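You operate a simulated robot arm through the tools that you are given. There is no shell and no other tool. Be economical: measure what you need, move in short steps, check, and stop when the job is done.

You run a simulated robot arm. Do the job below in one go: nothing can be reset, and whatever is moved stays where it is left.

TASK
Reload the feeder with the two tabs from the white tray.
Fine: one tab a slot, the orange slide pushed home, the rocker back at HOLD.

The check looks at the end state, three seconds after you hand in, the way a careful person would. Anything else that was tipped, shoved, dropped, spilled or broken makes it a failure.

THE ROBOT
A 6-joint arm with a two-finger parallel gripper, fixed in place. Base frame: the origin is at the foot of the arm, x ahead of it, y to its left, z up. Units: mm, degrees, N and s.
It reaches about 649 mm from its shoulder. Its first joint turns from -66.0 to 66.0 degrees. Payload 2.1 kg.
Tool frame: the origin (TCP) lies between the finger pads and is the grasp point; the fingertips stand 30 mm ahead of it; z points along the fingers, y is the line along which they close. The gripper opens to 94 mm. The fingers are 28 mm wide and 10 mm thick; the gripper's body (50 by 96 mm) begins 55 mm behind the TCP.
Orientation is that of the tool frame in the base frame, as [roll, pitch, yaw] about the fixed x, y, z axes, in that order (R = Rz(yaw) Ry(pitch) Rx(roll)). With the fingers straight down and closing along the base's y, the tool's x points along the base's -x, its y along +y and its z along -z.

THE INTERFACE
- The arm moves only by the tool move_arm. Its argument "deltas" is one flat list of numbers, 7 for each row, row after row: the turn, a rotation vector about the tool's x, y, z in degrees, then the shift along the tool's x, y, z in mm, then the opening in per cent of the stroke, from 0 (shut) to 100 (fully open). In form: [wx, wy, wz, dx, dy, dz, jaw, wx, wy, wz, dx, dy, dz, jaw, ...]. A call has 1 to 12 rows; each row shifts and turns the commanded pose from where the row before left it, along the tool's axes as they then stand. Each row takes 0.2 s and may step no farther than 50 mm and 8.6 degrees from the row before; otherwise, or with a gripper value out of range, the whole call is refused. A pose out of reach is approached as far as the arm can. The call stops where the force on the tool passes 90 N (or 10 N more than at its start, if that is more) or the arm is blocked; 0.2 s more then pass. The fingers move at their own pace (about 72 mm/s each) and stop on an object; they squeeze with about 28 N. The grip force told is the motor's: it shows also when the fingers shut on nothing. Time passes only in rows, and 0.2 s behind the last, so rows that do not move let the fingers close. The reply holds the time, the measured pose of the TCP, the force on the tool along the base axes, the opening and the grip force, in the units named above and with some noise.
- Cameras (640 x 400 px; columns grow to the right, rows downward): "scene" is fixed at [58, -367.8, 495.3]; the picture's right is [0.79, -0.62, 0.00], its down [-0.28, -0.36, -0.89] and it looks along [0.55, 0.70, -0.45] (base axes); focal length 322 px, centre (320, 200). "wrist" rides on the gripper at [-37, 0, -58] in the tool frame; the picture's right is [0.00, -1.00, 0.00], its down [0.97, 0.00, -0.24] and it looks along [0.24, 0.00, 0.97] (tool axes); focal length 218 px, centre (320, 200).
- capture(camera): a new picture of that camera. It takes no simulated time.
- pixel_to_xyz(camera, pixels): for up to 12 pixels [column, row] of the newest picture of that camera ("zoom" is the newest enlarged one), the place [x, y, z] in the base frame of the surface seen there, good to about 2 mm. It takes no simulated time.
- zoom(camera, box): a new picture of the part [left, top, right, bottom] of that camera's present view, enlarged. It takes no simulated time.
- finish_job(): hands the job in; it is judged then, once.

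Work in short steps. Measure before you move; look again where a grasp or a placing could have gone wrong, and mend it. You have 80 turns and 54 pictures in all, those below and enlarged ones among them. Open the gripper and draw the arm clear of the work before you hand the job in, unless the task says otherwise; then end with one line.

The tools are called after "Request:" by a JSON object that holds its "api" and its "payload". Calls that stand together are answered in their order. move_arm: Moves the arm, as the interface text tells. Its arguments: {"type":"object","properties":{"deltas":{"type":"array"}},"required":["deltas"]} The other tools are called the same way: capture (camera) takes a picture; pixel_to_xyz (camera, pixels) gives the place of the surface under pixels of a picture; zoom (camera, box) takes an enlarged picture of a part of a camera's view; finish_job () hands the job in.

At the start:

```text
clock: 0.0
tcp_pos: [332.0, 163.0, 272.4]
tcp_rot: [-180.0, 0.0, 180.0]
contact_force: [0.2, -0.4, -0.2]
opening: 93.8
grasp_force: 0.1
```

scene: 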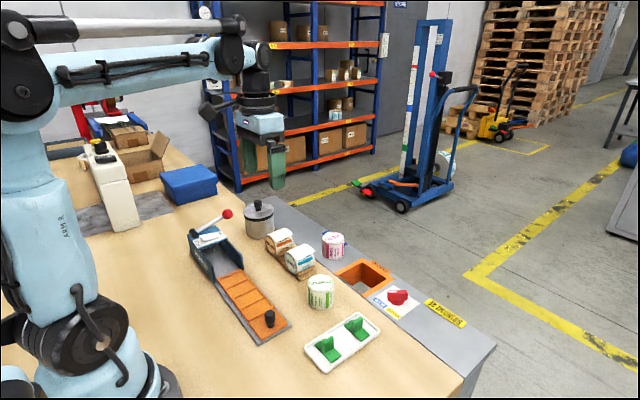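
wrist: 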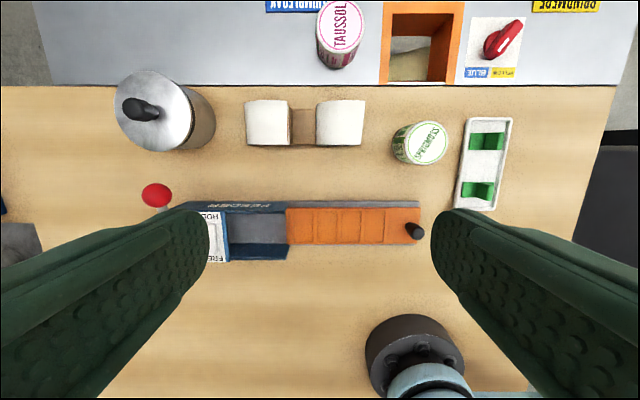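

The pictures show the feeder (scene 190-290, 210-345) with a lever with a red ball, an orange slide with a black knob, and a white tray with two green tabs. I'll zoom in on the feeder and the tray first.

Request:
{"api": "zoom", "payload": {"camera": "scene", "box": [170, 190, 300, 350]}}

Request:
{"api": "zoom", "payload": {"camera": "wrist", "box": [130, 170, 430, 280]}}

Request:
{"api": "zoom", "payload": {"camera": "scene", "box": [290, 260, 450, 380]}}

```text
2.50 times, centred on (235, 270) of scene
```

zoom: 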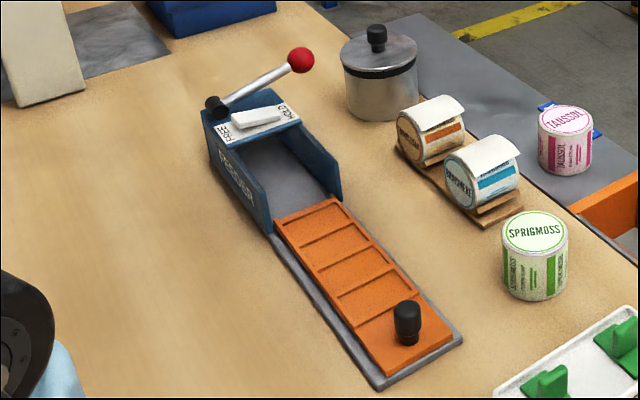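

```text
2.13 times, centred on (280, 225) of wrist
```

zoom: 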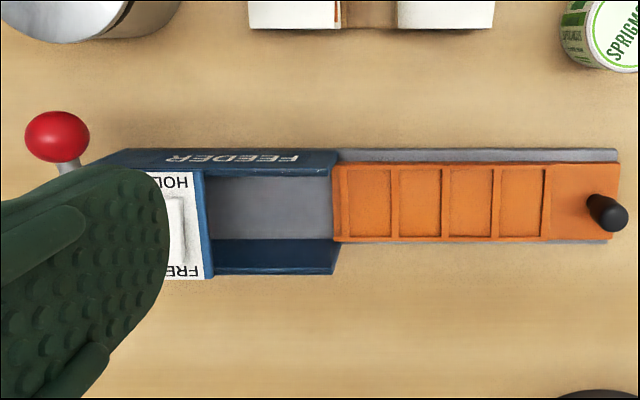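

```text
3.33 times, centred on (370, 320) of scene
```

zoom: 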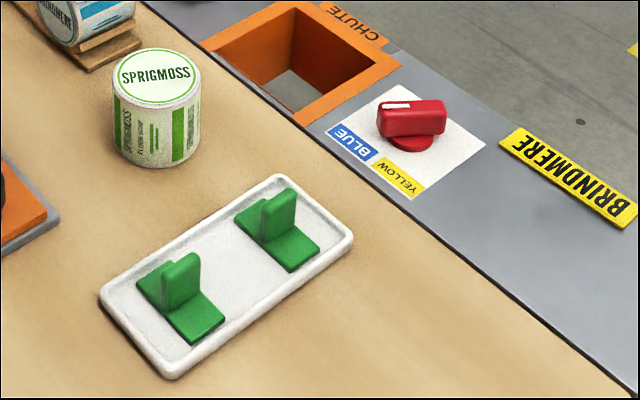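

The lever's ball lies toward the HOLD (+x) side, and the slide is pulled out with its cells empty. I'll measure the key points of the slide, knob and lever in the scene, then the tray.

Request:
{"api": "zoom", "payload": {"camera": "scene", "box": [182, 200, 246, 240]}}

Request:
{"api": "pixel_to_xyz", "payload": {"camera": "wrist", "pixels": [[287, 226], [310, 226], [335, 226], [360, 226], [384, 226], [400, 226], [415, 231], [157, 195], [250, 228], [483, 140], [478, 190], [345, 226]]}}

Request:
{"api": "pixel_to_xyz", "payload": {"camera": "scene", "pixels": [[269, 313], [269, 325], [227, 214], [205, 231], [330, 340], [355, 322], [320, 344], [342, 350], [370, 331], [285, 325], [237, 275], [213, 237]]}}

```text
10.00 times, centred on (214, 220) of scene
```

zoom: 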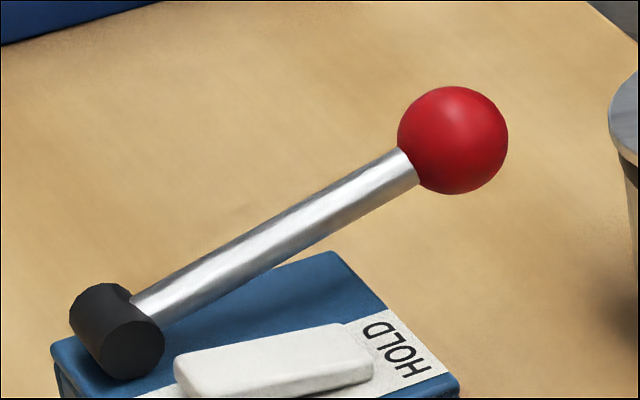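

```text
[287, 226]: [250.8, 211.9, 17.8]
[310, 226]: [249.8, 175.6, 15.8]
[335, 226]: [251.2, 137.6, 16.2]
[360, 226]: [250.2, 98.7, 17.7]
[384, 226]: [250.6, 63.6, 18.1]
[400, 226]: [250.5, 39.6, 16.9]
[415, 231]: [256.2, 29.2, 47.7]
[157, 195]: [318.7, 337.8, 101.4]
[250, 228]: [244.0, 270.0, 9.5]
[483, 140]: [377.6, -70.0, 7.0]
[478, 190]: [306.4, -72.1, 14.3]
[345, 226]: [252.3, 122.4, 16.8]
```

```text
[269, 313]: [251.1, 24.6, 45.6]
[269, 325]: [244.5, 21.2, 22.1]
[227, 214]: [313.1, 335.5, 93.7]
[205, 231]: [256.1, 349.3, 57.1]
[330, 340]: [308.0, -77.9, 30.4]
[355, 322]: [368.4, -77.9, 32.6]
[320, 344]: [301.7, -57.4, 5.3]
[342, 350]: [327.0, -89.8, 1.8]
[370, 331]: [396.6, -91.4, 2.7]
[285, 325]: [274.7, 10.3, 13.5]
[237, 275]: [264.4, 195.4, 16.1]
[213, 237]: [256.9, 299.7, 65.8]
```

I need a closer, unobstructed view of the housing top with the rocker and lever, so I'm moving the wrist above it at a safe height.

Request:
{"api": "move_arm", "payload": {"deltas": [0, 0, 0, 17, 36, 17, 100, 0, 0, 0, 17, 36, 17, 100, 0, 0, 0, 17, 35, 17, 100, 0, 0, 0, 17, 35, 17, 100, 0, 0, 0, 0, 0, 0, 100]}}

Request:
{"api": "capture", "payload": {"camera": "wrist"}}

Request:
{"api": "zoom", "payload": {"camera": "scene", "box": [182, 220, 246, 260]}}

```text
clock: 1.2
tcp_pos: [263.8, 304.4, 204.5]
tcp_rot: [-179.9, 0.0, 180.0]
contact_force: [1.1, 1.2, -0.4]
opening: 94.0
grasp_force: 0.0
```

```text
47 pictures are left
```

wrist: 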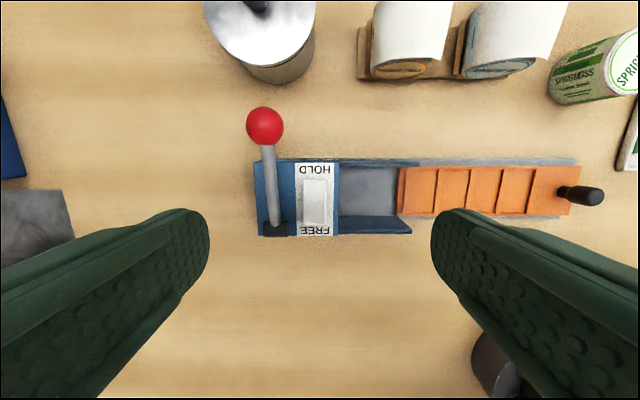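

```text
10.00 times, centred on (214, 240) of scene
```

zoom: 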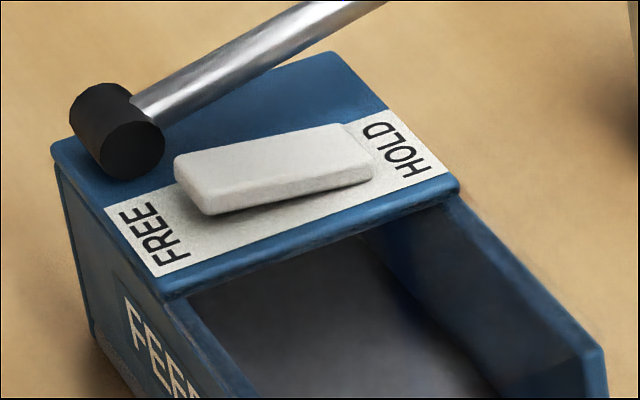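

The rocker is the white pad. Its HOLD end is down and its FREE end is up, so the slide is probably locked. Next I'll get a top view of the tray and the slide to size the tabs and slots.

Request:
{"api": "move_arm", "payload": {"deltas": [0, 0, 0, -10, -45, 0, 100, 0, 0, 0, -10, -45, 0, 100, 0, 0, 0, -10, -45, 0, 100, 0, 0, 0, 0, -45, 0, 100, 0, 0, 0, 0, -45, 0, 100, 0, 0, 0, 0, -45, 0, 100, 0, 0, 0, 0, -20, 0, 100, 0, 0, 0, 0, 0, 0, 100]}}

Request:
{"api": "capture", "payload": {"camera": "wrist"}}

```text
clock: 3.0
tcp_pos: [293.7, 14.3, 203.0]
tcp_rot: [180.0, -0.1, 180.0]
contact_force: [0.8, -0.2, 0.3]
opening: 93.8
grasp_force: 0.1
```

```text
45 pictures are left
```

wrist: 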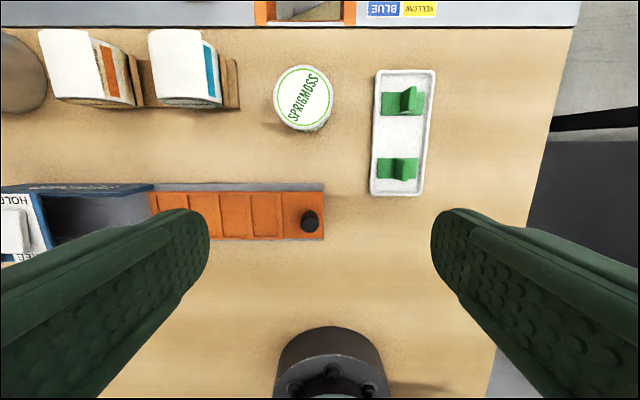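

The tray sits at (400,130) and the slide at (150-325, 185-240). I'll zoom on both and measure.

Request:
{"api": "zoom", "payload": {"camera": "wrist", "box": [340, 60, 460, 205]}}

Request:
{"api": "pixel_to_xyz", "payload": {"camera": "wrist", "pixels": [[378, 160], [378, 177], [417, 160], [417, 177], [404, 158], [405, 177], [382, 94], [382, 114], [424, 94], [424, 114], [408, 90], [410, 111]]}}

Request:
{"api": "zoom", "payload": {"camera": "wrist", "box": [140, 175, 340, 250]}}

```text
2.76 times, centred on (400, 132) of wrist
```

zoom: 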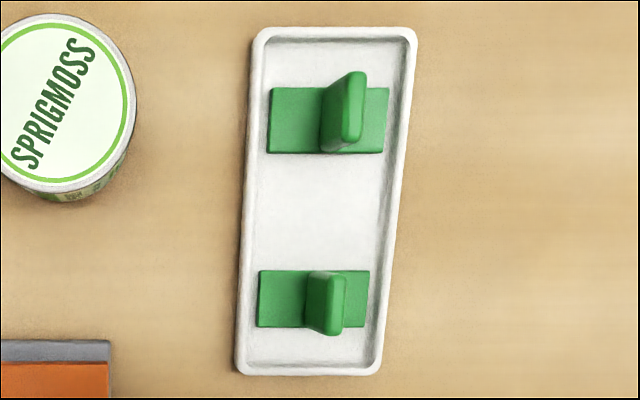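

```text
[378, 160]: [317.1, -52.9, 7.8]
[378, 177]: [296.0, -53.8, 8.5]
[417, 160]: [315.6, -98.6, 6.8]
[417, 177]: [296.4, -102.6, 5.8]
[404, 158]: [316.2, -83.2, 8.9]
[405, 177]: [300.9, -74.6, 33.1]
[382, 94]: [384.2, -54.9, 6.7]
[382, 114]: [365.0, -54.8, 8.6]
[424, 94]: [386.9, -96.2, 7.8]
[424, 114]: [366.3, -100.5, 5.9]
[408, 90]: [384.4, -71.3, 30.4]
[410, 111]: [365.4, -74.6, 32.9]
```

```text
3.20 times, centred on (240, 212) of wrist
```

zoom: 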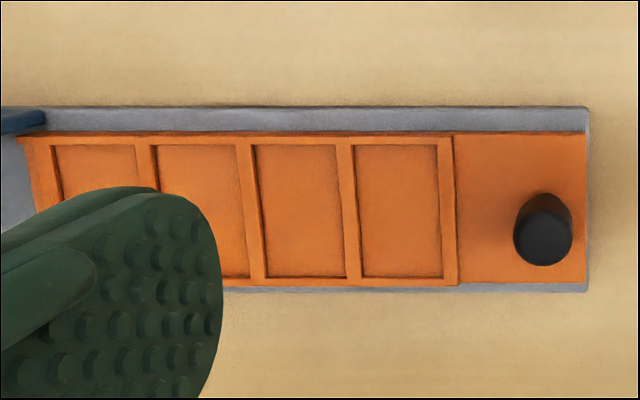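

The tab bases are about 46 (y) by 22 (x) mm, with the fin along x. The cells are about 31 (y) by 50 (x), so each tab needs a 90° turn. I'll measure the cells precisely on the zoomed slide picture.

Request:
{"api": "pixel_to_xyz", "payload": {"camera": "zoom", "pixels": [[300, 215], [300, 138], [300, 150], [300, 270], [300, 282], [250, 215], [261, 215], [340, 215], [349, 215], [400, 215], [447, 215], [543, 240]]}}

Request:
{"api": "pixel_to_xyz", "payload": {"camera": "wrist", "pixels": [[170, 205], [188, 200], [240, 212], [265, 212], [300, 212], [322, 200], [322, 187], [165, 194], [372, 130], [402, 130], [310, 90], [400, 187]]}}

```text
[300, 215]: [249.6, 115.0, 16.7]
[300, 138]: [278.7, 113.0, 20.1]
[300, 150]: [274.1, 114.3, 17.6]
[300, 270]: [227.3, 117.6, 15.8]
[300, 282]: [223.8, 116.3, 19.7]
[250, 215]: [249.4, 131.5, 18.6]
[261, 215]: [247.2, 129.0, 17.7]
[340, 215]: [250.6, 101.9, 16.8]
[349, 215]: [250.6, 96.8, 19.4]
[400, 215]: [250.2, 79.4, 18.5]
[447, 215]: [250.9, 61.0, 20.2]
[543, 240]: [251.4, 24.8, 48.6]
```

```text
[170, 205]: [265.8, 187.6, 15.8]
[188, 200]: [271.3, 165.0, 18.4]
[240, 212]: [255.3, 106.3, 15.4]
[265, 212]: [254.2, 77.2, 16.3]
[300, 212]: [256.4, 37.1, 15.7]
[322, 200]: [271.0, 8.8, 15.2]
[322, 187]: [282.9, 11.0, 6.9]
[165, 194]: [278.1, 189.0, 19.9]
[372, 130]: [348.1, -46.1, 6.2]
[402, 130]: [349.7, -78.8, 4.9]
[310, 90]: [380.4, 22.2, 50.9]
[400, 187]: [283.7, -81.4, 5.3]
```

The cell centres are at y ≈ 79, 114.5, 149.5 and 185 with x ≈ 251, floor z ≈ 16.5 and ribs at about 19.5. Before loading, I'm going above the near tab at (306.5, -77) with a partly closed gripper.

Request:
{"api": "move_arm", "payload": {"deltas": [0, 0, 0, -6.4, -45.5, 0, 30, 0, 0, 0, -6.4, -45.8, 0, 30, 0, 0, 0, 0, 0, 45, 30, 0, 0, 0, 0, 0, 45, 30, 0, 0, 0, 0, 0, 38, 30, 0, 0, 0, 0, 0, 0, 30, 0, 0, 0, 0, 0, 0, 30]}}

Request:
{"api": "capture", "payload": {"camera": "wrist"}}

Request:
{"api": "zoom", "payload": {"camera": "scene", "box": [280, 260, 420, 380]}}

```text
clock: 4.6
tcp_pos: [307.5, -77.5, 75.9]
tcp_rot: [-180.0, -0.1, -179.9]
contact_force: [0.4, -0.4, -0.5]
opening: 28.2
grasp_force: 0.1
```

```text
42 pictures are left
```

wrist: 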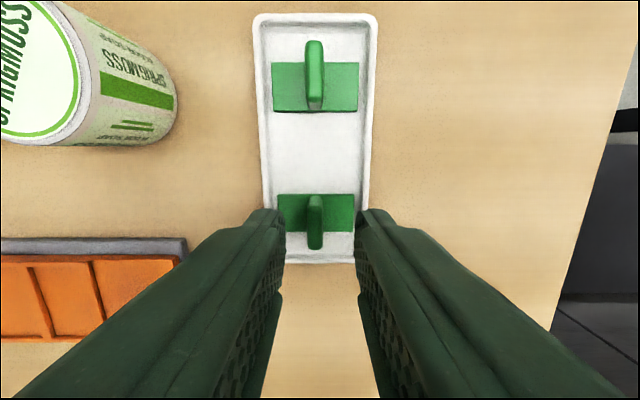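

```text
3.33 times, centred on (350, 320) of scene
```

zoom: 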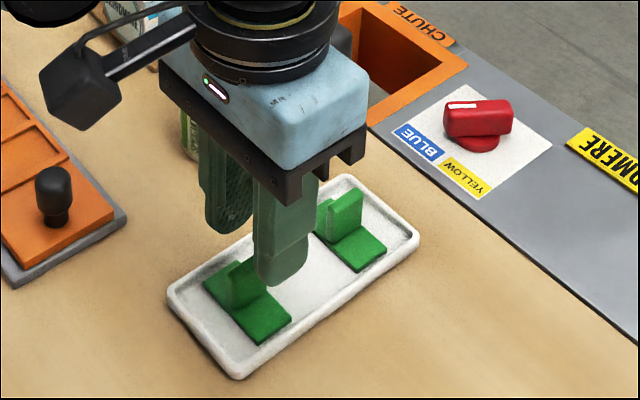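

The fin is at column 315, about 2 mm left of centre. I'll shift +2 mm in y, descend to z 40 and close.

Request:
{"api": "move_arm", "payload": {"deltas": [0, 0, 0, 1, 2, 18, 30, 0, 0, 0, 0, 0, 17.5, 30, 0, 0, 0, 0, 0, 0, 30, 0, 0, 0, 0, 0, 0, 0, 0, 0, 0, 0, 0, 0, 0, 0, 0, 0, 0, 0, 0, 0]}}

```text
clock: 6.0
tcp_pos: [305.3, -74.2, 40.8]
tcp_rot: [180.0, 0.0, 180.0]
contact_force: [-0.5, 1.1, -0.1]
opening: 5.9
grasp_force: 28.5
```

The fin is held (5.9 mm). I'm lifting straight up 65 mm.

Request:
{"api": "move_arm", "payload": {"deltas": [0, 0, 0, 0, 0, -10, 0, 0, 0, 0, 0, 0, -30, 0, 0, 0, 0, 0, 0, -30, 0]}}

Request:
{"api": "move_arm", "payload": {"deltas": [0, 0, 8.2, 0, 0, 0, 0, 0, 0, 8.2, 0, 0, 0, 0, 0, 0, 8.2, 0, 0, 0, 0, 0, 0, 8.2, 0, 0, 0, 0, 0, 0, 8.2, 0, 0, 0, 0, 0, 0, 8.2, 0, 0, 0, 0, 0, 0, 8.2, 0, 0, 0, 0, 0, 0, 8.2, 0, 0, 0, 0, 0, 0, 8.2, 0, 0, 0, 0, 0, 0, 8.2, 0, 0, 0, 0, 0, 0, 8, 0, 0, 0, 0, 0, 0, 0, 0, 0, 0, 0]}}

Request:
{"api": "capture", "payload": {"camera": "wrist"}}

```text
clock: 6.8
tcp_pos: [306.0, -75.0, 112.0]
tcp_rot: [180.0, 0.0, 180.0]
contact_force: [0.5, 0.2, 0.0]
opening: 5.9
grasp_force: 28.5
```

```text
clock: 9.4
tcp_pos: [306.8, -76.0, 109.5]
tcp_rot: [-179.9, 0.1, 89.9]
contact_force: [-0.9, -0.1, -0.3]
opening: 6.1
grasp_force: 28.2
```

```text
40 pictures are left
```

wrist: 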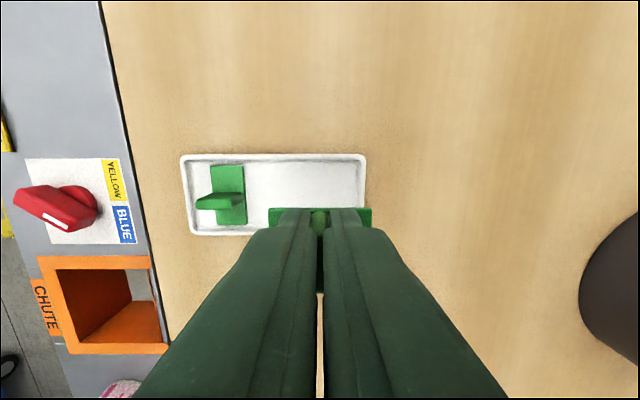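

The tab hangs square and centred. I'm carrying it above the cell at y = 149.5 and going down to 9 mm above the floor.

Request:
{"api": "move_arm", "payload": {"deltas": [0, 0, 0, 37.3, -9.13, 0, 0, 0, 0, 0, 37.3, -9.13, 0, 0, 0, 0, 0, 37.3, -9.13, 0, 0, 0, 0, 0, 37.3, -9.13, 0, 0, 0, 0, 0, 37.3, -9.13, 0, 0, 0, 0, 0, 37.3, -9.15, 0, 0, 0, 0, 0, 0, 0, 24, 0, 0, 0, 0, 0, 0, 24, 0, 0, 0, 0, 0, 0, 0, 0, 0, 0, 0, 0, 0, 0, 0]}}

Request:
{"api": "capture", "payload": {"camera": "wrist"}}

Request:
{"api": "zoom", "payload": {"camera": "scene", "box": [190, 240, 300, 350]}}

```text
clock: 11.6
tcp_pos: [250.0, 147.6, 62.7]
tcp_rot: [180.0, 0.0, 90.1]
contact_force: [-0.4, 0.1, -0.5]
opening: 5.8
grasp_force: 28.3
```

```text
39 pictures are left
```

wrist: 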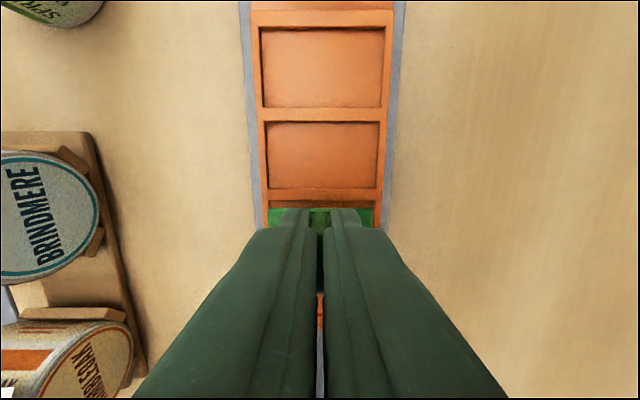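

```text
3.64 times, centred on (245, 295) of scene
```

zoom: 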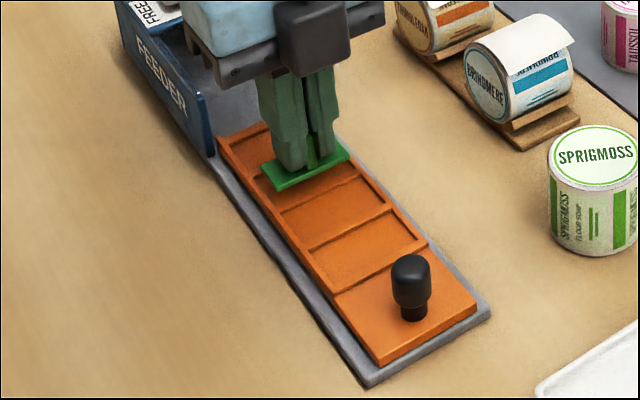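

In this picture the cell's inner edges (267 and 381 at row 150) suggest the slide centre is about 1-2 mm toward -x of the tool. I'll measure to confirm.

Request:
{"api": "pixel_to_xyz", "payload": {"camera": "wrist", "pixels": [[264, 150], [384, 150], [270, 150], [378, 150], [259, 60], [390, 60], [272, 218], [370, 218], [325, 198], [325, 115], [325, 18], [325, 206]]}}

Request:
{"api": "zoom", "payload": {"camera": "wrist", "box": [240, 160, 400, 260]}}

```text
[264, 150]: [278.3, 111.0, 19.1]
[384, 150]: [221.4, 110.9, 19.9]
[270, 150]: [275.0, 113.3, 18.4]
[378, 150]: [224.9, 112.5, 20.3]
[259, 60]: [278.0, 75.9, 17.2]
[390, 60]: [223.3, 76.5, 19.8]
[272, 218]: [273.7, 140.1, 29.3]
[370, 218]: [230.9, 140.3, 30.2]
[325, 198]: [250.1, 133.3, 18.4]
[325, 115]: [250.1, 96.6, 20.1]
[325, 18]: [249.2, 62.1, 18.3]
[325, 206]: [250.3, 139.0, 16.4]
```

```text
4.00 times, centred on (320, 210) of wrist
```

zoom: 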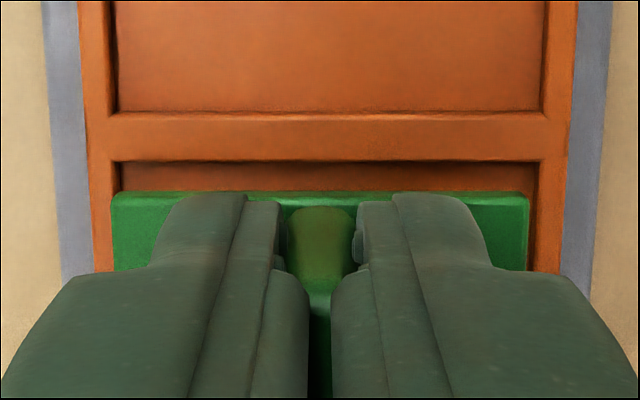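

The tab is centred on the tool and the cell lies about 1 mm toward -x. I'll nudge by that amount and lower about 9.5 mm.

Request:
{"api": "move_arm", "payload": {"deltas": [0, 0, 0, -0.7, -1.2, 4, 0, 0, 0, 0, 0, 0, 3, 0, 0, 0, 0, 0, 0, 2.5, 0, 0, 0, 0, 0, 0, 0, 0]}}

Request:
{"api": "zoom", "payload": {"camera": "wrist", "box": [240, 160, 400, 260]}}

```text
clock: 12.6
tcp_pos: [249.9, 146.9, 53.3]
tcp_rot: [-180.0, 0.0, 90.0]
contact_force: [0.7, 0.1, -0.4]
opening: 6.0
grasp_force: 27.7
```

```text
4.00 times, centred on (320, 210) of wrist
```

zoom: 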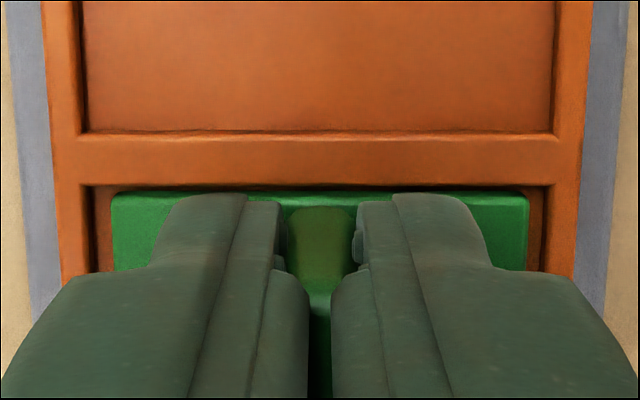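

In x the tab is centred (cell edges 88 and 553 in the zoom), but its front edge is close to the front rib. I'll shift +2.5 mm in y, then lower a little until there is contact.

Request:
{"api": "move_arm", "payload": {"deltas": [0, 0, 0, 2.5, 0, 0, 0, 0, 0, 0, 0, 0, 1, 0, 0, 0, 0, 0, 0, 0, 0]}}

Request:
{"api": "zoom", "payload": {"camera": "scene", "box": [210, 250, 280, 300]}}

```text
clock: 13.4
tcp_pos: [250.1, 150.3, 51.9]
tcp_rot: [179.9, -0.1, 90.0]
contact_force: [-0.4, -0.5, 15.8]
opening: 6.0
grasp_force: 28.2
```

```text
8.00 times, centred on (245, 275) of scene
```

zoom: 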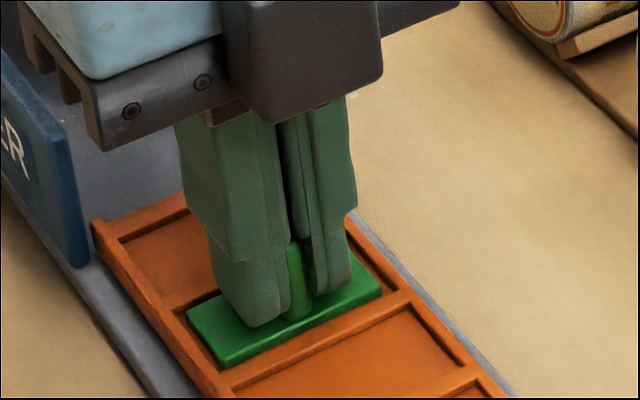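

The floor takes 15.8 N, so the tab is seated inside the cell. I'll open slightly and lift out.

Request:
{"api": "move_arm", "payload": {"deltas": [0, 0, 0, 0, 0, 0, 22, 0, 0, 0, 0, 0, 0, 22, 0, 0, 0, 0, 0, -10, 22, 0, 0, 0, 0, 0, -24, 22, 0, 0, 0, 0, 0, -24, 22, 0, 0, 0, 0, 0, 0, 22]}}

Request:
{"api": "zoom", "payload": {"camera": "scene", "box": [190, 240, 300, 350]}}

```text
clock: 14.8
tcp_pos: [250.7, 148.7, 110.2]
tcp_rot: [-180.0, -0.1, 90.1]
contact_force: [0.3, -0.2, 0.3]
opening: 20.8
grasp_force: 0.0
```

```text
3.64 times, centred on (245, 295) of scene
```

zoom: 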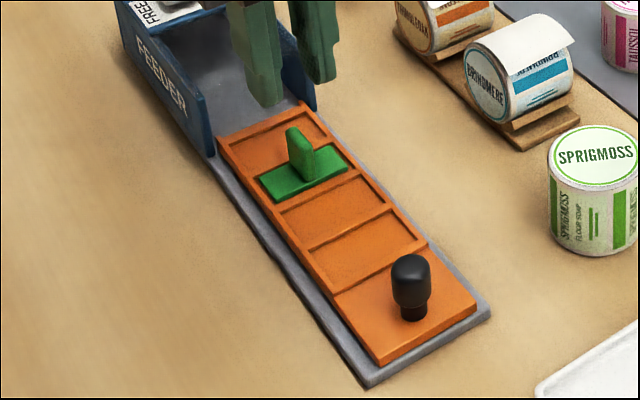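

Tab one sits flat in the second cell. Next I'm turning back 90° and heading for the second tab at (375.5, -76).

Request:
{"api": "move_arm", "payload": {"deltas": [0, 0, 0, -37.9, 20.95, 0, 22, 0, 0, 0, -37.9, 20.95, 0, 22, 0, 0, 0, -37.9, 20.95, 0, 22, 0, 0, 0, -37.9, 20.95, 0, 22, 0, 0, 0, -37.9, 20.95, 0, 22, 0, 0, 0, -37.8, 20.95, 0, 22, 0, 0, 0, 0, 0, 0, 30]}}

Request:
{"api": "move_arm", "payload": {"deltas": [0, 0, -8.2, 0, 0, 0, 30, 0, 0, -8.2, 0, 0, 0, 30, 0, 0, -8.2, 0, 0, 0, 30, 0, 0, -8.2, 0, 0, 0, 30, 0, 0, -8.2, 0, 0, 0, 30, 0, 0, -8.2, 0, 0, 0, 30, 0, 0, -8.2, 0, 0, 0, 30, 0, 0, -8.2, 0, 0, 0, 30, 0, 0, -8.2, 0, 0, 0, 30, 0, 0, -8.2, 0, 0, 0, 30, 0, 0, -8, 0, 0, 0, 30, 0, 0, 0, 0, 0, 34, 30]}}

Request:
{"api": "capture", "payload": {"camera": "wrist"}}

```text
clock: 16.4
tcp_pos: [375.4, -76.3, 108.6]
tcp_rot: [-180.0, 0.0, 90.0]
contact_force: [-0.4, -0.1, 1.5]
opening: 28.2
grasp_force: 0.0
```

```text
clock: 19.0
tcp_pos: [373.6, -75.0, 75.8]
tcp_rot: [180.0, -0.1, -179.9]
contact_force: [-0.5, -0.2, -0.9]
opening: 28.1
grasp_force: 0.0
```

```text
33 pictures are left
```

wrist: 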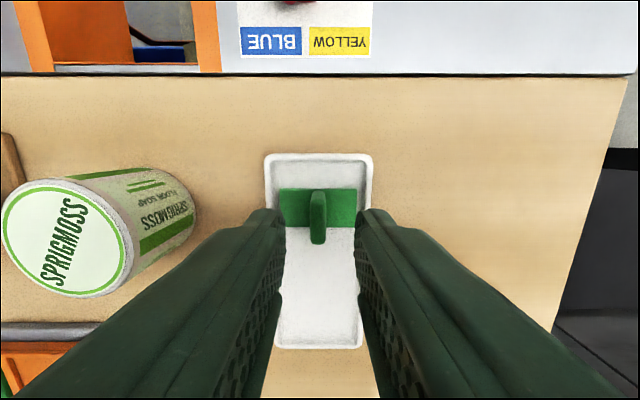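

The fin is at column 318, nearly centred. I'll nudge +1 mm in x, descend and grip.

Request:
{"api": "move_arm", "payload": {"deltas": [0, 0, 0, -1.2, 0.7, 18, 30, 0, 0, 0, 0, 0, 17.5, 30, 0, 0, 0, 0, 0, 0, 30, 0, 0, 0, 0, 0, 0, 0, 0, 0, 0, 0, 0, 0, 0, 0, 0, 0, 0, 0, 0, 0]}}

Request:
{"api": "move_arm", "payload": {"deltas": [0, 0, 0, 0, 0, -10, 0, 0, 0, 0, 0, 0, -30, 0, 0, 0, 0, 0, 0, -30, 0]}}

Request:
{"api": "move_arm", "payload": {"deltas": [0, 0, 8.2, 0, 0, 0, 0, 0, 0, 8.2, 0, 0, 0, 0, 0, 0, 8.2, 0, 0, 0, 0, 0, 0, 8.2, 0, 0, 0, 0, 0, 0, 8.2, 0, 0, 0, 0, 0, 0, 8.2, 0, 0, 0, 0, 0, 0, 8.2, 0, 0, 0, 0, 0, 0, 8.2, 0, 0, 0, 0, 0, 0, 8.2, 0, 0, 0, 0, 0, 0, 8.2, 0, 0, 0, 0, 0, 0, 8, 0, 0, 0, 0, 0, 0, 0, 0, 0, 0, 0]}}

Request:
{"api": "capture", "payload": {"camera": "wrist"}}

```text
clock: 20.4
tcp_pos: [375.7, -76.3, 40.2]
tcp_rot: [179.9, 0.0, -179.9]
contact_force: [0.1, 0.1, -0.1]
opening: 5.9
grasp_force: 28.6
```

```text
clock: 21.2
tcp_pos: [376.1, -75.0, 111.0]
tcp_rot: [180.0, -0.1, -179.9]
contact_force: [-0.5, 0.4, 0.7]
opening: 6.1
grasp_force: 27.9
```

```text
clock: 23.8
tcp_pos: [376.2, -74.6, 110.9]
tcp_rot: [-180.0, 0.0, 89.9]
contact_force: [0.1, 0.3, 0.6]
opening: 5.9
grasp_force: 28.4
```

```text
32 pictures are left
```

wrist: 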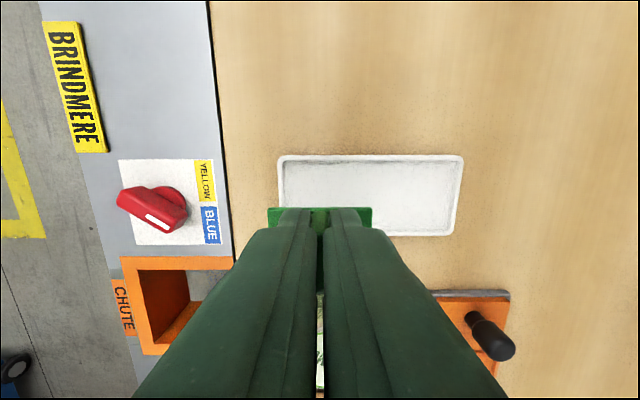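

Tab two is held square. I'm carrying it over the front cell (y ≈ 80).

Request:
{"api": "move_arm", "payload": {"deltas": [0, 0, 0, 31.06, -25.38, 0, 0, 0, 0, 0, 31.06, -25.38, 0, 0, 0, 0, 0, 31.06, -25.38, 0, 0, 0, 0, 0, 31.06, -25.38, 0, 0, 0, 0, 0, 31.06, -25.38, 0, 0, 0, 0, 0, 0, 0, 25, 0, 0, 0, 0, 0, 0, 25, 0, 0, 0, 0, 0, 0, 0, 0]}}

Request:
{"api": "zoom", "payload": {"camera": "wrist", "box": [240, 140, 400, 240]}}

Request:
{"api": "zoom", "payload": {"camera": "scene", "box": [210, 260, 300, 340]}}

```text
clock: 25.6
tcp_pos: [248.9, 79.9, 60.5]
tcp_rot: [180.0, 0.0, 90.0]
contact_force: [-0.1, 0.1, -0.1]
opening: 5.9
grasp_force: 28.4
```

```text
4.00 times, centred on (320, 190) of wrist
```

zoom: 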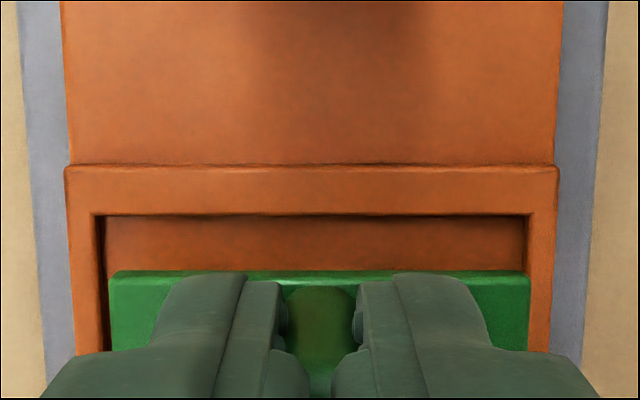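

```text
5.00 times, centred on (255, 300) of scene
```

zoom: 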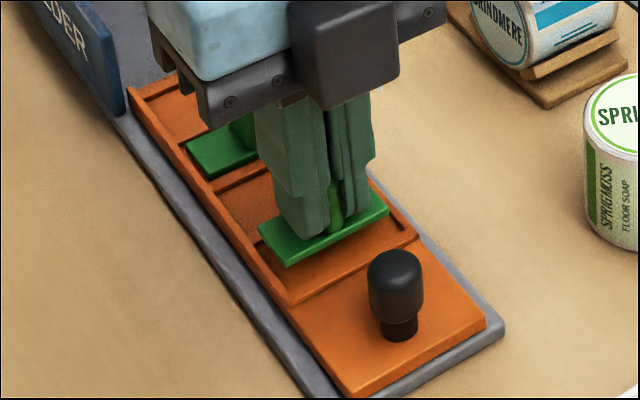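

The tab is within 1 mm of the cell centre. I'll nudge +0.6 in x and -0.8 in y, and lower to contact.

Request:
{"api": "move_arm", "payload": {"deltas": [0, 0, 0, -0.8, 0.6, 4, 0, 0, 0, 0, 0, 0, 3, 0, 0, 0, 0, 0, 0, 1.5, 0, 0, 0, 0, 0, 0, 0, 0]}}

Request:
{"api": "zoom", "payload": {"camera": "wrist", "box": [240, 140, 400, 240]}}

```text
clock: 26.6
tcp_pos: [248.9, 79.6, 51.9]
tcp_rot: [-179.9, -0.1, 89.9]
contact_force: [-0.1, -1.0, 0.0]
opening: 5.8
grasp_force: 28.4
```

```text
4.00 times, centred on (320, 190) of wrist
```

zoom: 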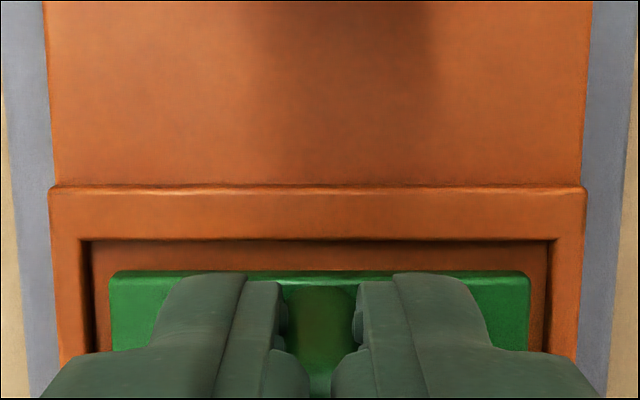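

It is inside the cell outline but not yet bearing, so I'll lower 1 mm more and see.

Request:
{"api": "move_arm", "payload": {"deltas": [0, 0, 0, 0, 0, 0.8, 0, 0, 0, 0, 0, 0, 0, 0]}}

```text
clock: 27.2
tcp_pos: [250.0, 78.8, 50.8]
tcp_rot: [-180.0, 0.1, 90.0]
contact_force: [0.1, 0.2, 6.5]
opening: 5.8
grasp_force: 28.2
```

Contact reads 6.5 N, so the tab is seated. I'll release, rise, and check.

Request:
{"api": "move_arm", "payload": {"deltas": [0, 0, 0, 0, 0, 0, 22, 0, 0, 0, 0, 0, 0, 22, 0, 0, 0, 0, 0, -10, 22, 0, 0, 0, 0, 0, -30, 22, 0, 0, 0, 0, 0, -40, 22, 0, 0, 0, 0, 0, -40, 22, 0, 0, 0, 0, 0, 0, 22]}}

Request:
{"api": "zoom", "payload": {"camera": "scene", "box": [190, 240, 300, 350]}}

```text
clock: 28.8
tcp_pos: [250.1, 77.8, 171.0]
tcp_rot: [-180.0, 0.0, 89.9]
contact_force: [0.6, 0.2, -0.3]
opening: 20.7
grasp_force: 0.1
```

```text
3.64 times, centred on (245, 295) of scene
```

zoom: 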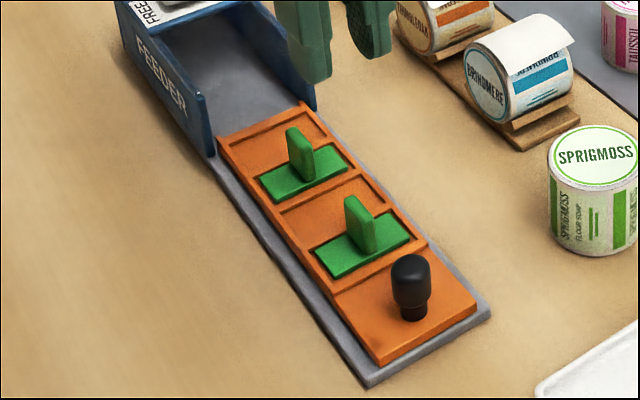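

Both tabs sit flat in separate cells. Now the rocker: I'll measure the pad, lever and housing top.

Request:
{"api": "zoom", "payload": {"camera": "scene", "box": [182, 216, 246, 256]}}

Request:
{"api": "pixel_to_xyz", "payload": {"camera": "scene", "pixels": [[201, 237], [204, 237], [210, 235], [216, 234], [203, 240], [218, 236], [194, 234], [198, 242], [221, 236], [200, 232], [225, 245], [235, 262]]}}

```text
10.00 times, centred on (214, 236) of scene
```

zoom: 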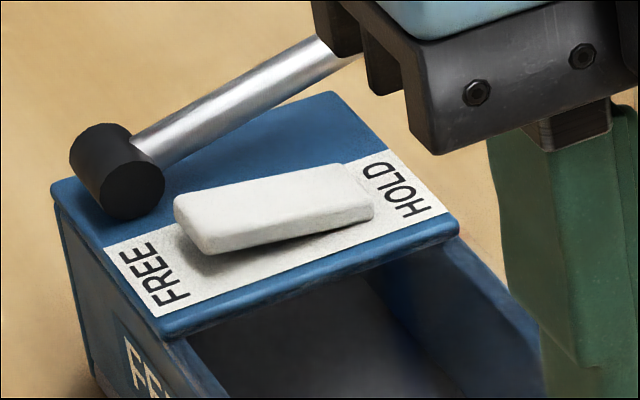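

```text
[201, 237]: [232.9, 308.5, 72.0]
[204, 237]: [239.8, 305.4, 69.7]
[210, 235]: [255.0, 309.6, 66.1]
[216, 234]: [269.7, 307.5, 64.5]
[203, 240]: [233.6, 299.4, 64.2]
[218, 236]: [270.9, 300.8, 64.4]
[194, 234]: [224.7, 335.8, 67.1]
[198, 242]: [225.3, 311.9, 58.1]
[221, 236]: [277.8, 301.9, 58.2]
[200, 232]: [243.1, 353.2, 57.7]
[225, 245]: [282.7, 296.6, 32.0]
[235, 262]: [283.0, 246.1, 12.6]
```

The pad spans x 230-272 at y ≈ 308, with the FREE end raised to z ≈ 72 and the lever pivot at y ≥ 327. I'll close the fingers and move above the FREE end at (232, 304), tip z ≈ 82.

Request:
{"api": "move_arm", "payload": {"deltas": [0, 0, 0, 45, -3.7, 0, 0, 0, 0, 0, 45, -3.7, 0, 0, 0, 0, 0, 45, -3.7, 0, 0, 0, 0, 0, 45, -3.7, 0, 0, 0, 0, 0, 44.8, -3.6, 0, 0, 0, 0, 0, 0, 0, 30, 0, 0, 0, 0, 0, 0, 29, 0, 0, 0, 0, 0, 0, 0, 0]}}

Request:
{"api": "zoom", "payload": {"camera": "scene", "box": [166, 200, 262, 260]}}

Request:
{"api": "capture", "payload": {"camera": "wrist"}}

```text
clock: 30.6
tcp_pos: [231.9, 304.9, 111.9]
tcp_rot: [-180.0, 0.1, 90.0]
contact_force: [-0.1, 0.2, -0.7]
opening: 0.0
grasp_force: 28.0
```

```text
6.67 times, centred on (214, 230) of scene
```

zoom: 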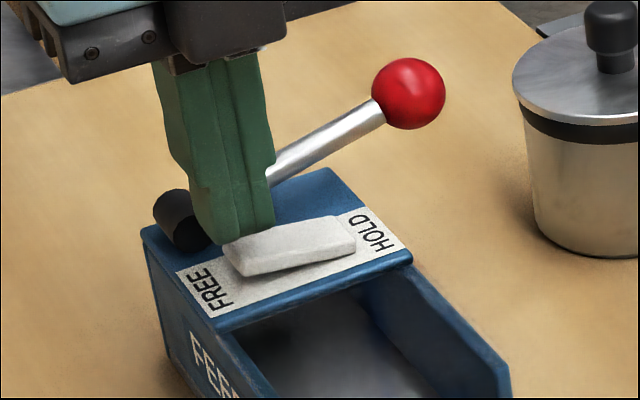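

```text
25 pictures are left
```

wrist: 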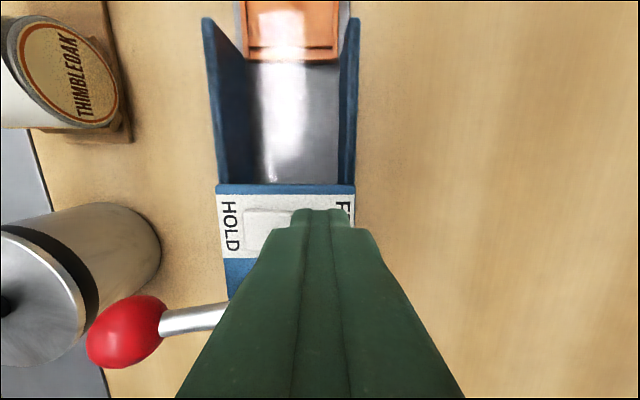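

The fingertip is above the FREE end of the pad and clear of the lever pivot. I'll press down in small steps.

Request:
{"api": "move_arm", "payload": {"deltas": [0, 0, 0, 0, 0, 7, 0, 0, 0, 0, 0, 0, 3, 0, 0, 0, 0, 0, 0, 2, 0, 0, 0, 0, 0, 0, 2, 0, 0, 0, 0, 0, 0, 1, 0]}}

Request:
{"api": "zoom", "payload": {"camera": "scene", "box": [182, 216, 246, 256]}}

```text
clock: 31.8
tcp_pos: [230.6, 304.5, 98.5]
tcp_rot: [179.9, 0.0, 90.1]
contact_force: [0.4, -1.9, 13.5]
opening: 0.0
grasp_force: 27.8
```

```text
10.00 times, centred on (214, 236) of scene
```

zoom: 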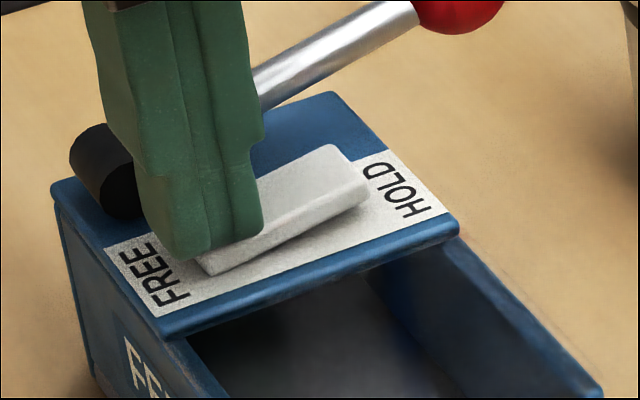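

The rocker is tilting toward FREE (13.5 N). I'll press 2 mm more to be sure it's fully over, then rise and look.

Request:
{"api": "move_arm", "payload": {"deltas": [0, 0, 0, 0, 0, 1, 0, 0, 0, 0, 0, 0, 1, 0, 0, 0, 0, 0, 0, 1, 0]}}

Request:
{"api": "move_arm", "payload": {"deltas": [0, 0, 0, 0, 0, -20, 0, 0, 0, 0, 0, 0, -30, 0, 0, 0, 0, 0, 0, -15, 0, 0, 0, 0, 0, 0, 0, 0]}}

Request:
{"api": "zoom", "payload": {"camera": "scene", "box": [182, 216, 246, 256]}}

```text
clock: 32.6
tcp_pos: [231.0, 305.0, 97.2]
tcp_rot: [-179.8, 0.0, 89.9]
contact_force: [-3.6, -2.3, 29.6]
opening: 0.0
grasp_force: 27.9
stopped in row 3: the force on the tool passed its limit (the readings are from after the stop); the commanded pose is now the measured one
```

```text
clock: 33.6
tcp_pos: [231.6, 303.8, 161.6]
tcp_rot: [-179.9, 0.1, 89.9]
contact_force: [0.3, 0.7, 0.6]
opening: 0.0
grasp_force: 28.0
```

```text
10.00 times, centred on (214, 236) of scene
```

zoom: 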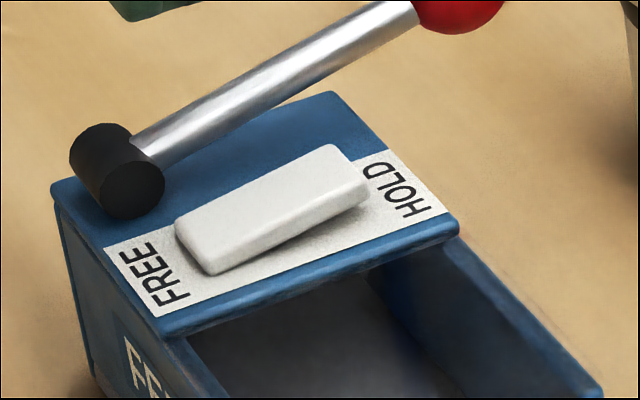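

The rocker is now at FREE. I'm going behind the knob (-y side) at (251, -9), staying high.

Request:
{"api": "move_arm", "payload": {"deltas": [0, 0, 0, -44.8, 2.8, 0, 0, 0, 0, 0, -44.8, 2.8, 0, 0, 0, 0, 0, -44.8, 2.8, 0, 0, 0, 0, 0, -44.8, 2.8, 0, 0, 0, 0, 0, -44.8, 2.8, 0, 0, 0, 0, 0, -44.8, 2.8, 0, 0, 0, 0, 0, -44.8, 2.7, 0, 0, 0, 0, 0, 0, 0, 40, 0, 0, 0, 0, 0, 0, 40, 0, 0, 0, 0, 0, 0, 26, 0, 0, 0, 0, 0, 0, 0, 0]}}

Request:
{"api": "zoom", "payload": {"camera": "scene", "box": [190, 240, 320, 370]}}

```text
clock: 36.0
tcp_pos: [251.0, -9.3, 55.2]
tcp_rot: [-179.9, 0.2, 90.0]
contact_force: [-0.7, 0.4, -0.1]
opening: 0.1
grasp_force: 28.2
```

```text
3.08 times, centred on (255, 305) of scene
```

zoom: 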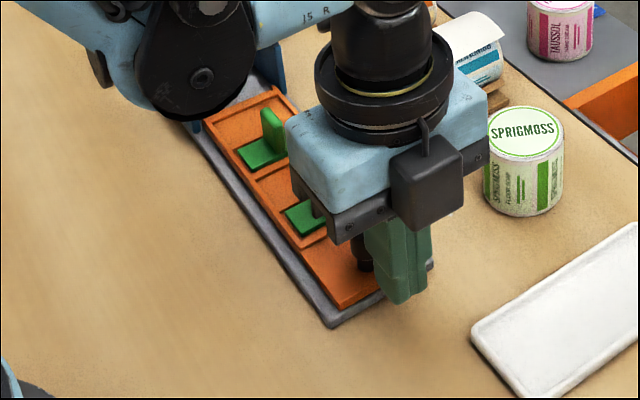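

The fingers stand behind the knob. I'll push slowly along +y, 4-5 mm per row.

Request:
{"api": "move_arm", "payload": {"deltas": [0, 0, 0, 5, 0, 0, 0, 0, 0, 0, 5, 0, 0, 0, 0, 0, 0, 3, 0, 0, 0, 0, 0, 0, 3, 0, 0, 0, 0, 0, 0, 4, 0, 0, 0, 0, 0, 0, 4, 0, 0, 0, 0, 0, 0, 4, 0, 0, 0, 0, 0, 0, 4, 0, 0, 0, 0, 0, 0, 4, 0, 0, 0, 0, 0, 0, 4, 0, 0]}}

Request:
{"api": "zoom", "payload": {"camera": "scene", "box": [190, 230, 320, 360]}}

```text
refused: deltas must hold 7 numbers for each row
```

```text
3.08 times, centred on (255, 295) of scene
```

zoom: 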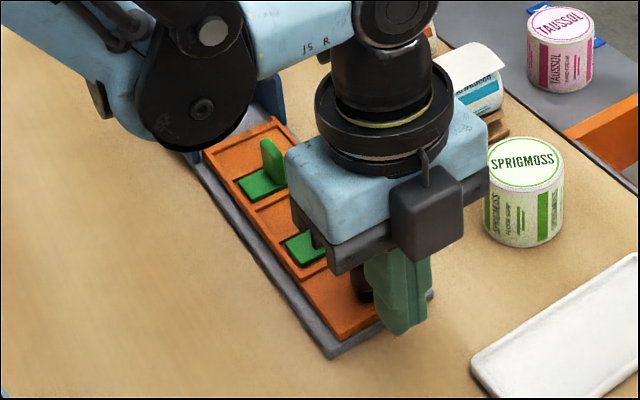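

The last call was refused because its final row was malformed. I'm sending the same push corrected.

Request:
{"api": "move_arm", "payload": {"deltas": [0, 0, 0, 5, 0, 0, 0, 0, 0, 0, 5, 0, 0, 0, 0, 0, 0, 3, 0, 0, 0, 0, 0, 0, 3, 0, 0, 0, 0, 0, 0, 4, 0, 0, 0, 0, 0, 0, 4, 0, 0, 0, 0, 0, 0, 4, 0, 0, 0, 0, 0, 0, 4, 0, 0, 0, 0, 0, 0, 4, 0, 0, 0]}}

Request:
{"api": "zoom", "payload": {"camera": "scene", "box": [190, 230, 320, 360]}}

```text
clock: 38.0
tcp_pos: [251.8, 26.9, 56.0]
tcp_rot: [180.0, 0.2, 90.0]
contact_force: [0.9, 0.0, 0.3]
opening: 0.0
grasp_force: 28.1
```

```text
3.08 times, centred on (255, 295) of scene
```

zoom: 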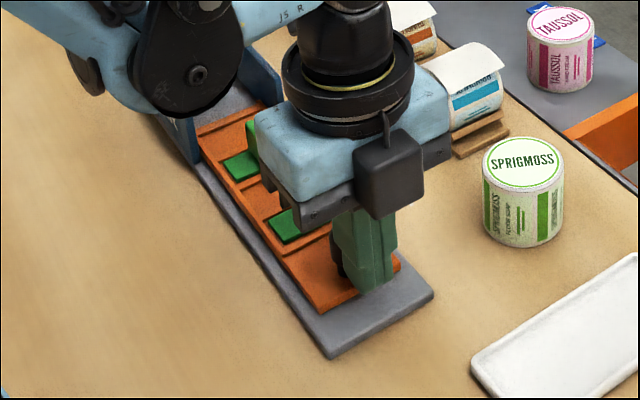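

The slide moves freely and the tabs are riding along. I'll keep pushing at the same pace.

Request:
{"api": "move_arm", "payload": {"deltas": [0, 0, 0, 5, 0, 0, 0, 0, 0, 0, 5, 0, 0, 0, 0, 0, 0, 5, 0, 0, 0, 0, 0, 0, 5, 0, 0, 0, 0, 0, 0, 5, 0, 0, 0, 0, 0, 0, 5, 0, 0, 0, 0, 0, 0, 5, 0, 0, 0, 0, 0, 0, 5, 0, 0, 0, 0, 0, 0, 5, 0, 0, 0, 0, 0, 0, 5, 0, 0, 0, 0, 0, 0, 5, 0, 0, 0, 0, 0, 0, 5, 0, 0, 0]}}

Request:
{"api": "zoom", "payload": {"camera": "scene", "box": [180, 200, 310, 350]}}

```text
clock: 40.6
tcp_pos: [252.1, 86.9, 54.7]
tcp_rot: [-179.9, 0.1, 89.9]
contact_force: [-0.4, -0.8, 0.2]
opening: 0.0
grasp_force: 28.3
```

```text
2.67 times, centred on (245, 275) of scene
```

zoom: 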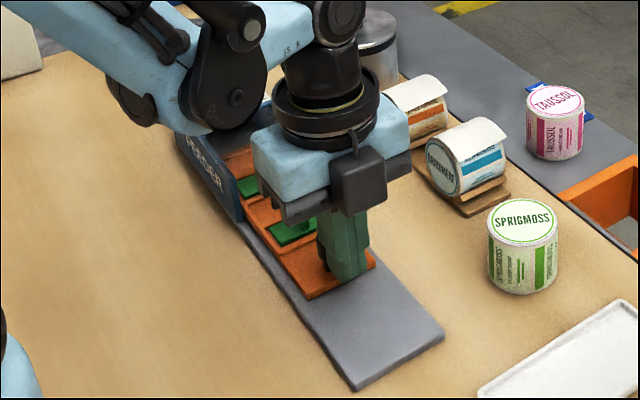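

It's still moving freely, so I'll continue with smaller steps near the stop.

Request:
{"api": "move_arm", "payload": {"deltas": [0, 0, 0, 4, 0, 0, 0, 0, 0, 0, 4, 0, 0, 0, 0, 0, 0, 4, 0, 0, 0, 0, 0, 0, 4, 0, 0, 0, 0, 0, 0, 4, 0, 0, 0, 0, 0, 0, 4, 0, 0, 0, 0, 0, 0, 4, 0, 0, 0, 0, 0, 0, 4, 0, 0, 0, 0, 0, 0, 4, 0, 0, 0, 0, 0, 0, 4, 0, 0, 0, 0, 0, 0, 4, 0, 0, 0, 0, 0, 0, 4, 0, 0, 0]}}

Request:
{"api": "zoom", "payload": {"camera": "scene", "box": [180, 200, 310, 350]}}

```text
clock: 43.2
tcp_pos: [250.5, 134.4, 56.6]
tcp_rot: [-180.0, 0.0, 90.0]
contact_force: [-0.1, -0.8, 0.0]
opening: 0.1
grasp_force: 27.9
```

```text
2.67 times, centred on (245, 275) of scene
```

zoom: 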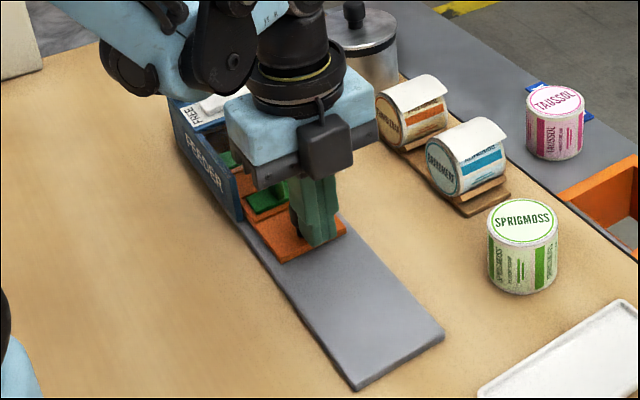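

There is no resistance yet. I'll keep pushing in 3 mm steps.

Request:
{"api": "move_arm", "payload": {"deltas": [0, 0, 0, 3, 0, 0, 0, 0, 0, 0, 3, 0, 0, 0, 0, 0, 0, 3, 0, 0, 0, 0, 0, 0, 3, 0, 0, 0, 0, 0, 0, 3, 0, 0, 0, 0, 0, 0, 3, 0, 0, 0, 0, 0, 0, 3, 0, 0, 0, 0, 0, 0, 3, 0, 0, 0, 0, 0, 0, 3, 0, 0, 0, 0, 0, 0, 3, 0, 0, 0, 0, 0, 0, 3, 0, 0, 0, 0, 0, 0, 3, 0, 0, 0]}}

Request:
{"api": "zoom", "payload": {"camera": "scene", "box": [180, 200, 290, 300]}}

```text
clock: 45.1
tcp_pos: [251.5, 147.8, 56.7]
tcp_rot: [180.0, 2.5, 89.4]
contact_force: [-0.8, -8.7, 4.1]
opening: 0.0
grasp_force: 27.8
stopped in row 9: the force on the tool passed its limit (the readings are from after the stop); the commanded pose is now the measured one
```

```text
4.00 times, centred on (235, 250) of scene
```

zoom: 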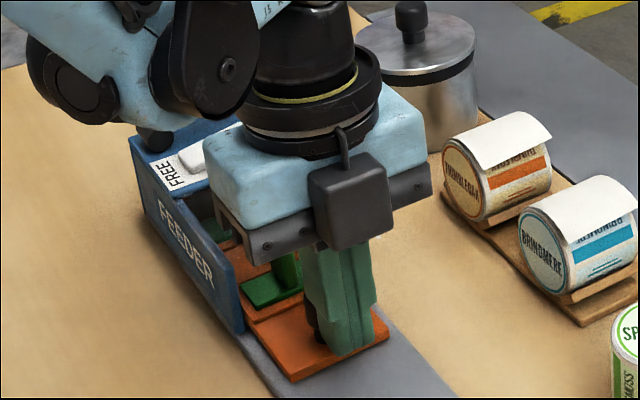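

The push stopped on a firm resistance at y ≈ 148 (slide travel about 146 mm). I'll back off and rise to check whether it is home and the tabs are upright.

Request:
{"api": "move_arm", "payload": {"deltas": [0, 0, 0, -10, 0, 0, 0, 0, 0, 0, -20, 0, 0, 0, 0, 0, 0, -20, 0, -30, 0, 0, 0, 0, -20, 0, -40, 0, 0, 0, 0, -40, 0, -20, 0, 0, 0, 0, 0, 0, -10, 0]}}

Request:
{"api": "zoom", "payload": {"camera": "scene", "box": [180, 215, 270, 295]}}

Request:
{"api": "capture", "payload": {"camera": "wrist"}}

```text
clock: 46.5
tcp_pos: [249.3, 41.3, 160.5]
tcp_rot: [-180.0, 2.3, 89.5]
contact_force: [0.2, 0.6, -0.7]
opening: 0.2
grasp_force: 28.1
```

```text
5.00 times, centred on (225, 255) of scene
```

zoom: 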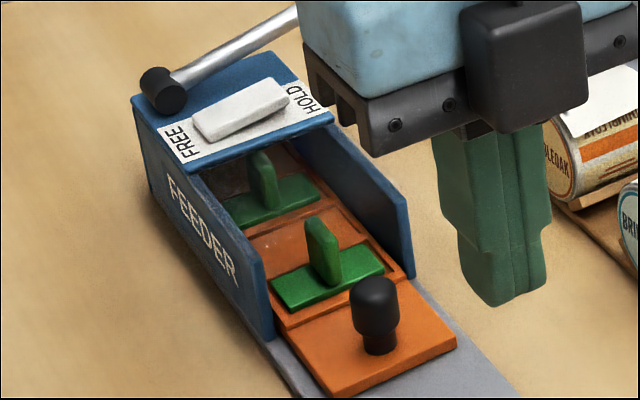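

```text
15 pictures are left
```

wrist: 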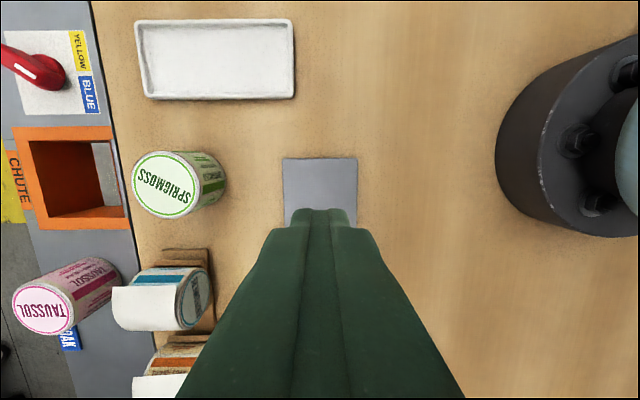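

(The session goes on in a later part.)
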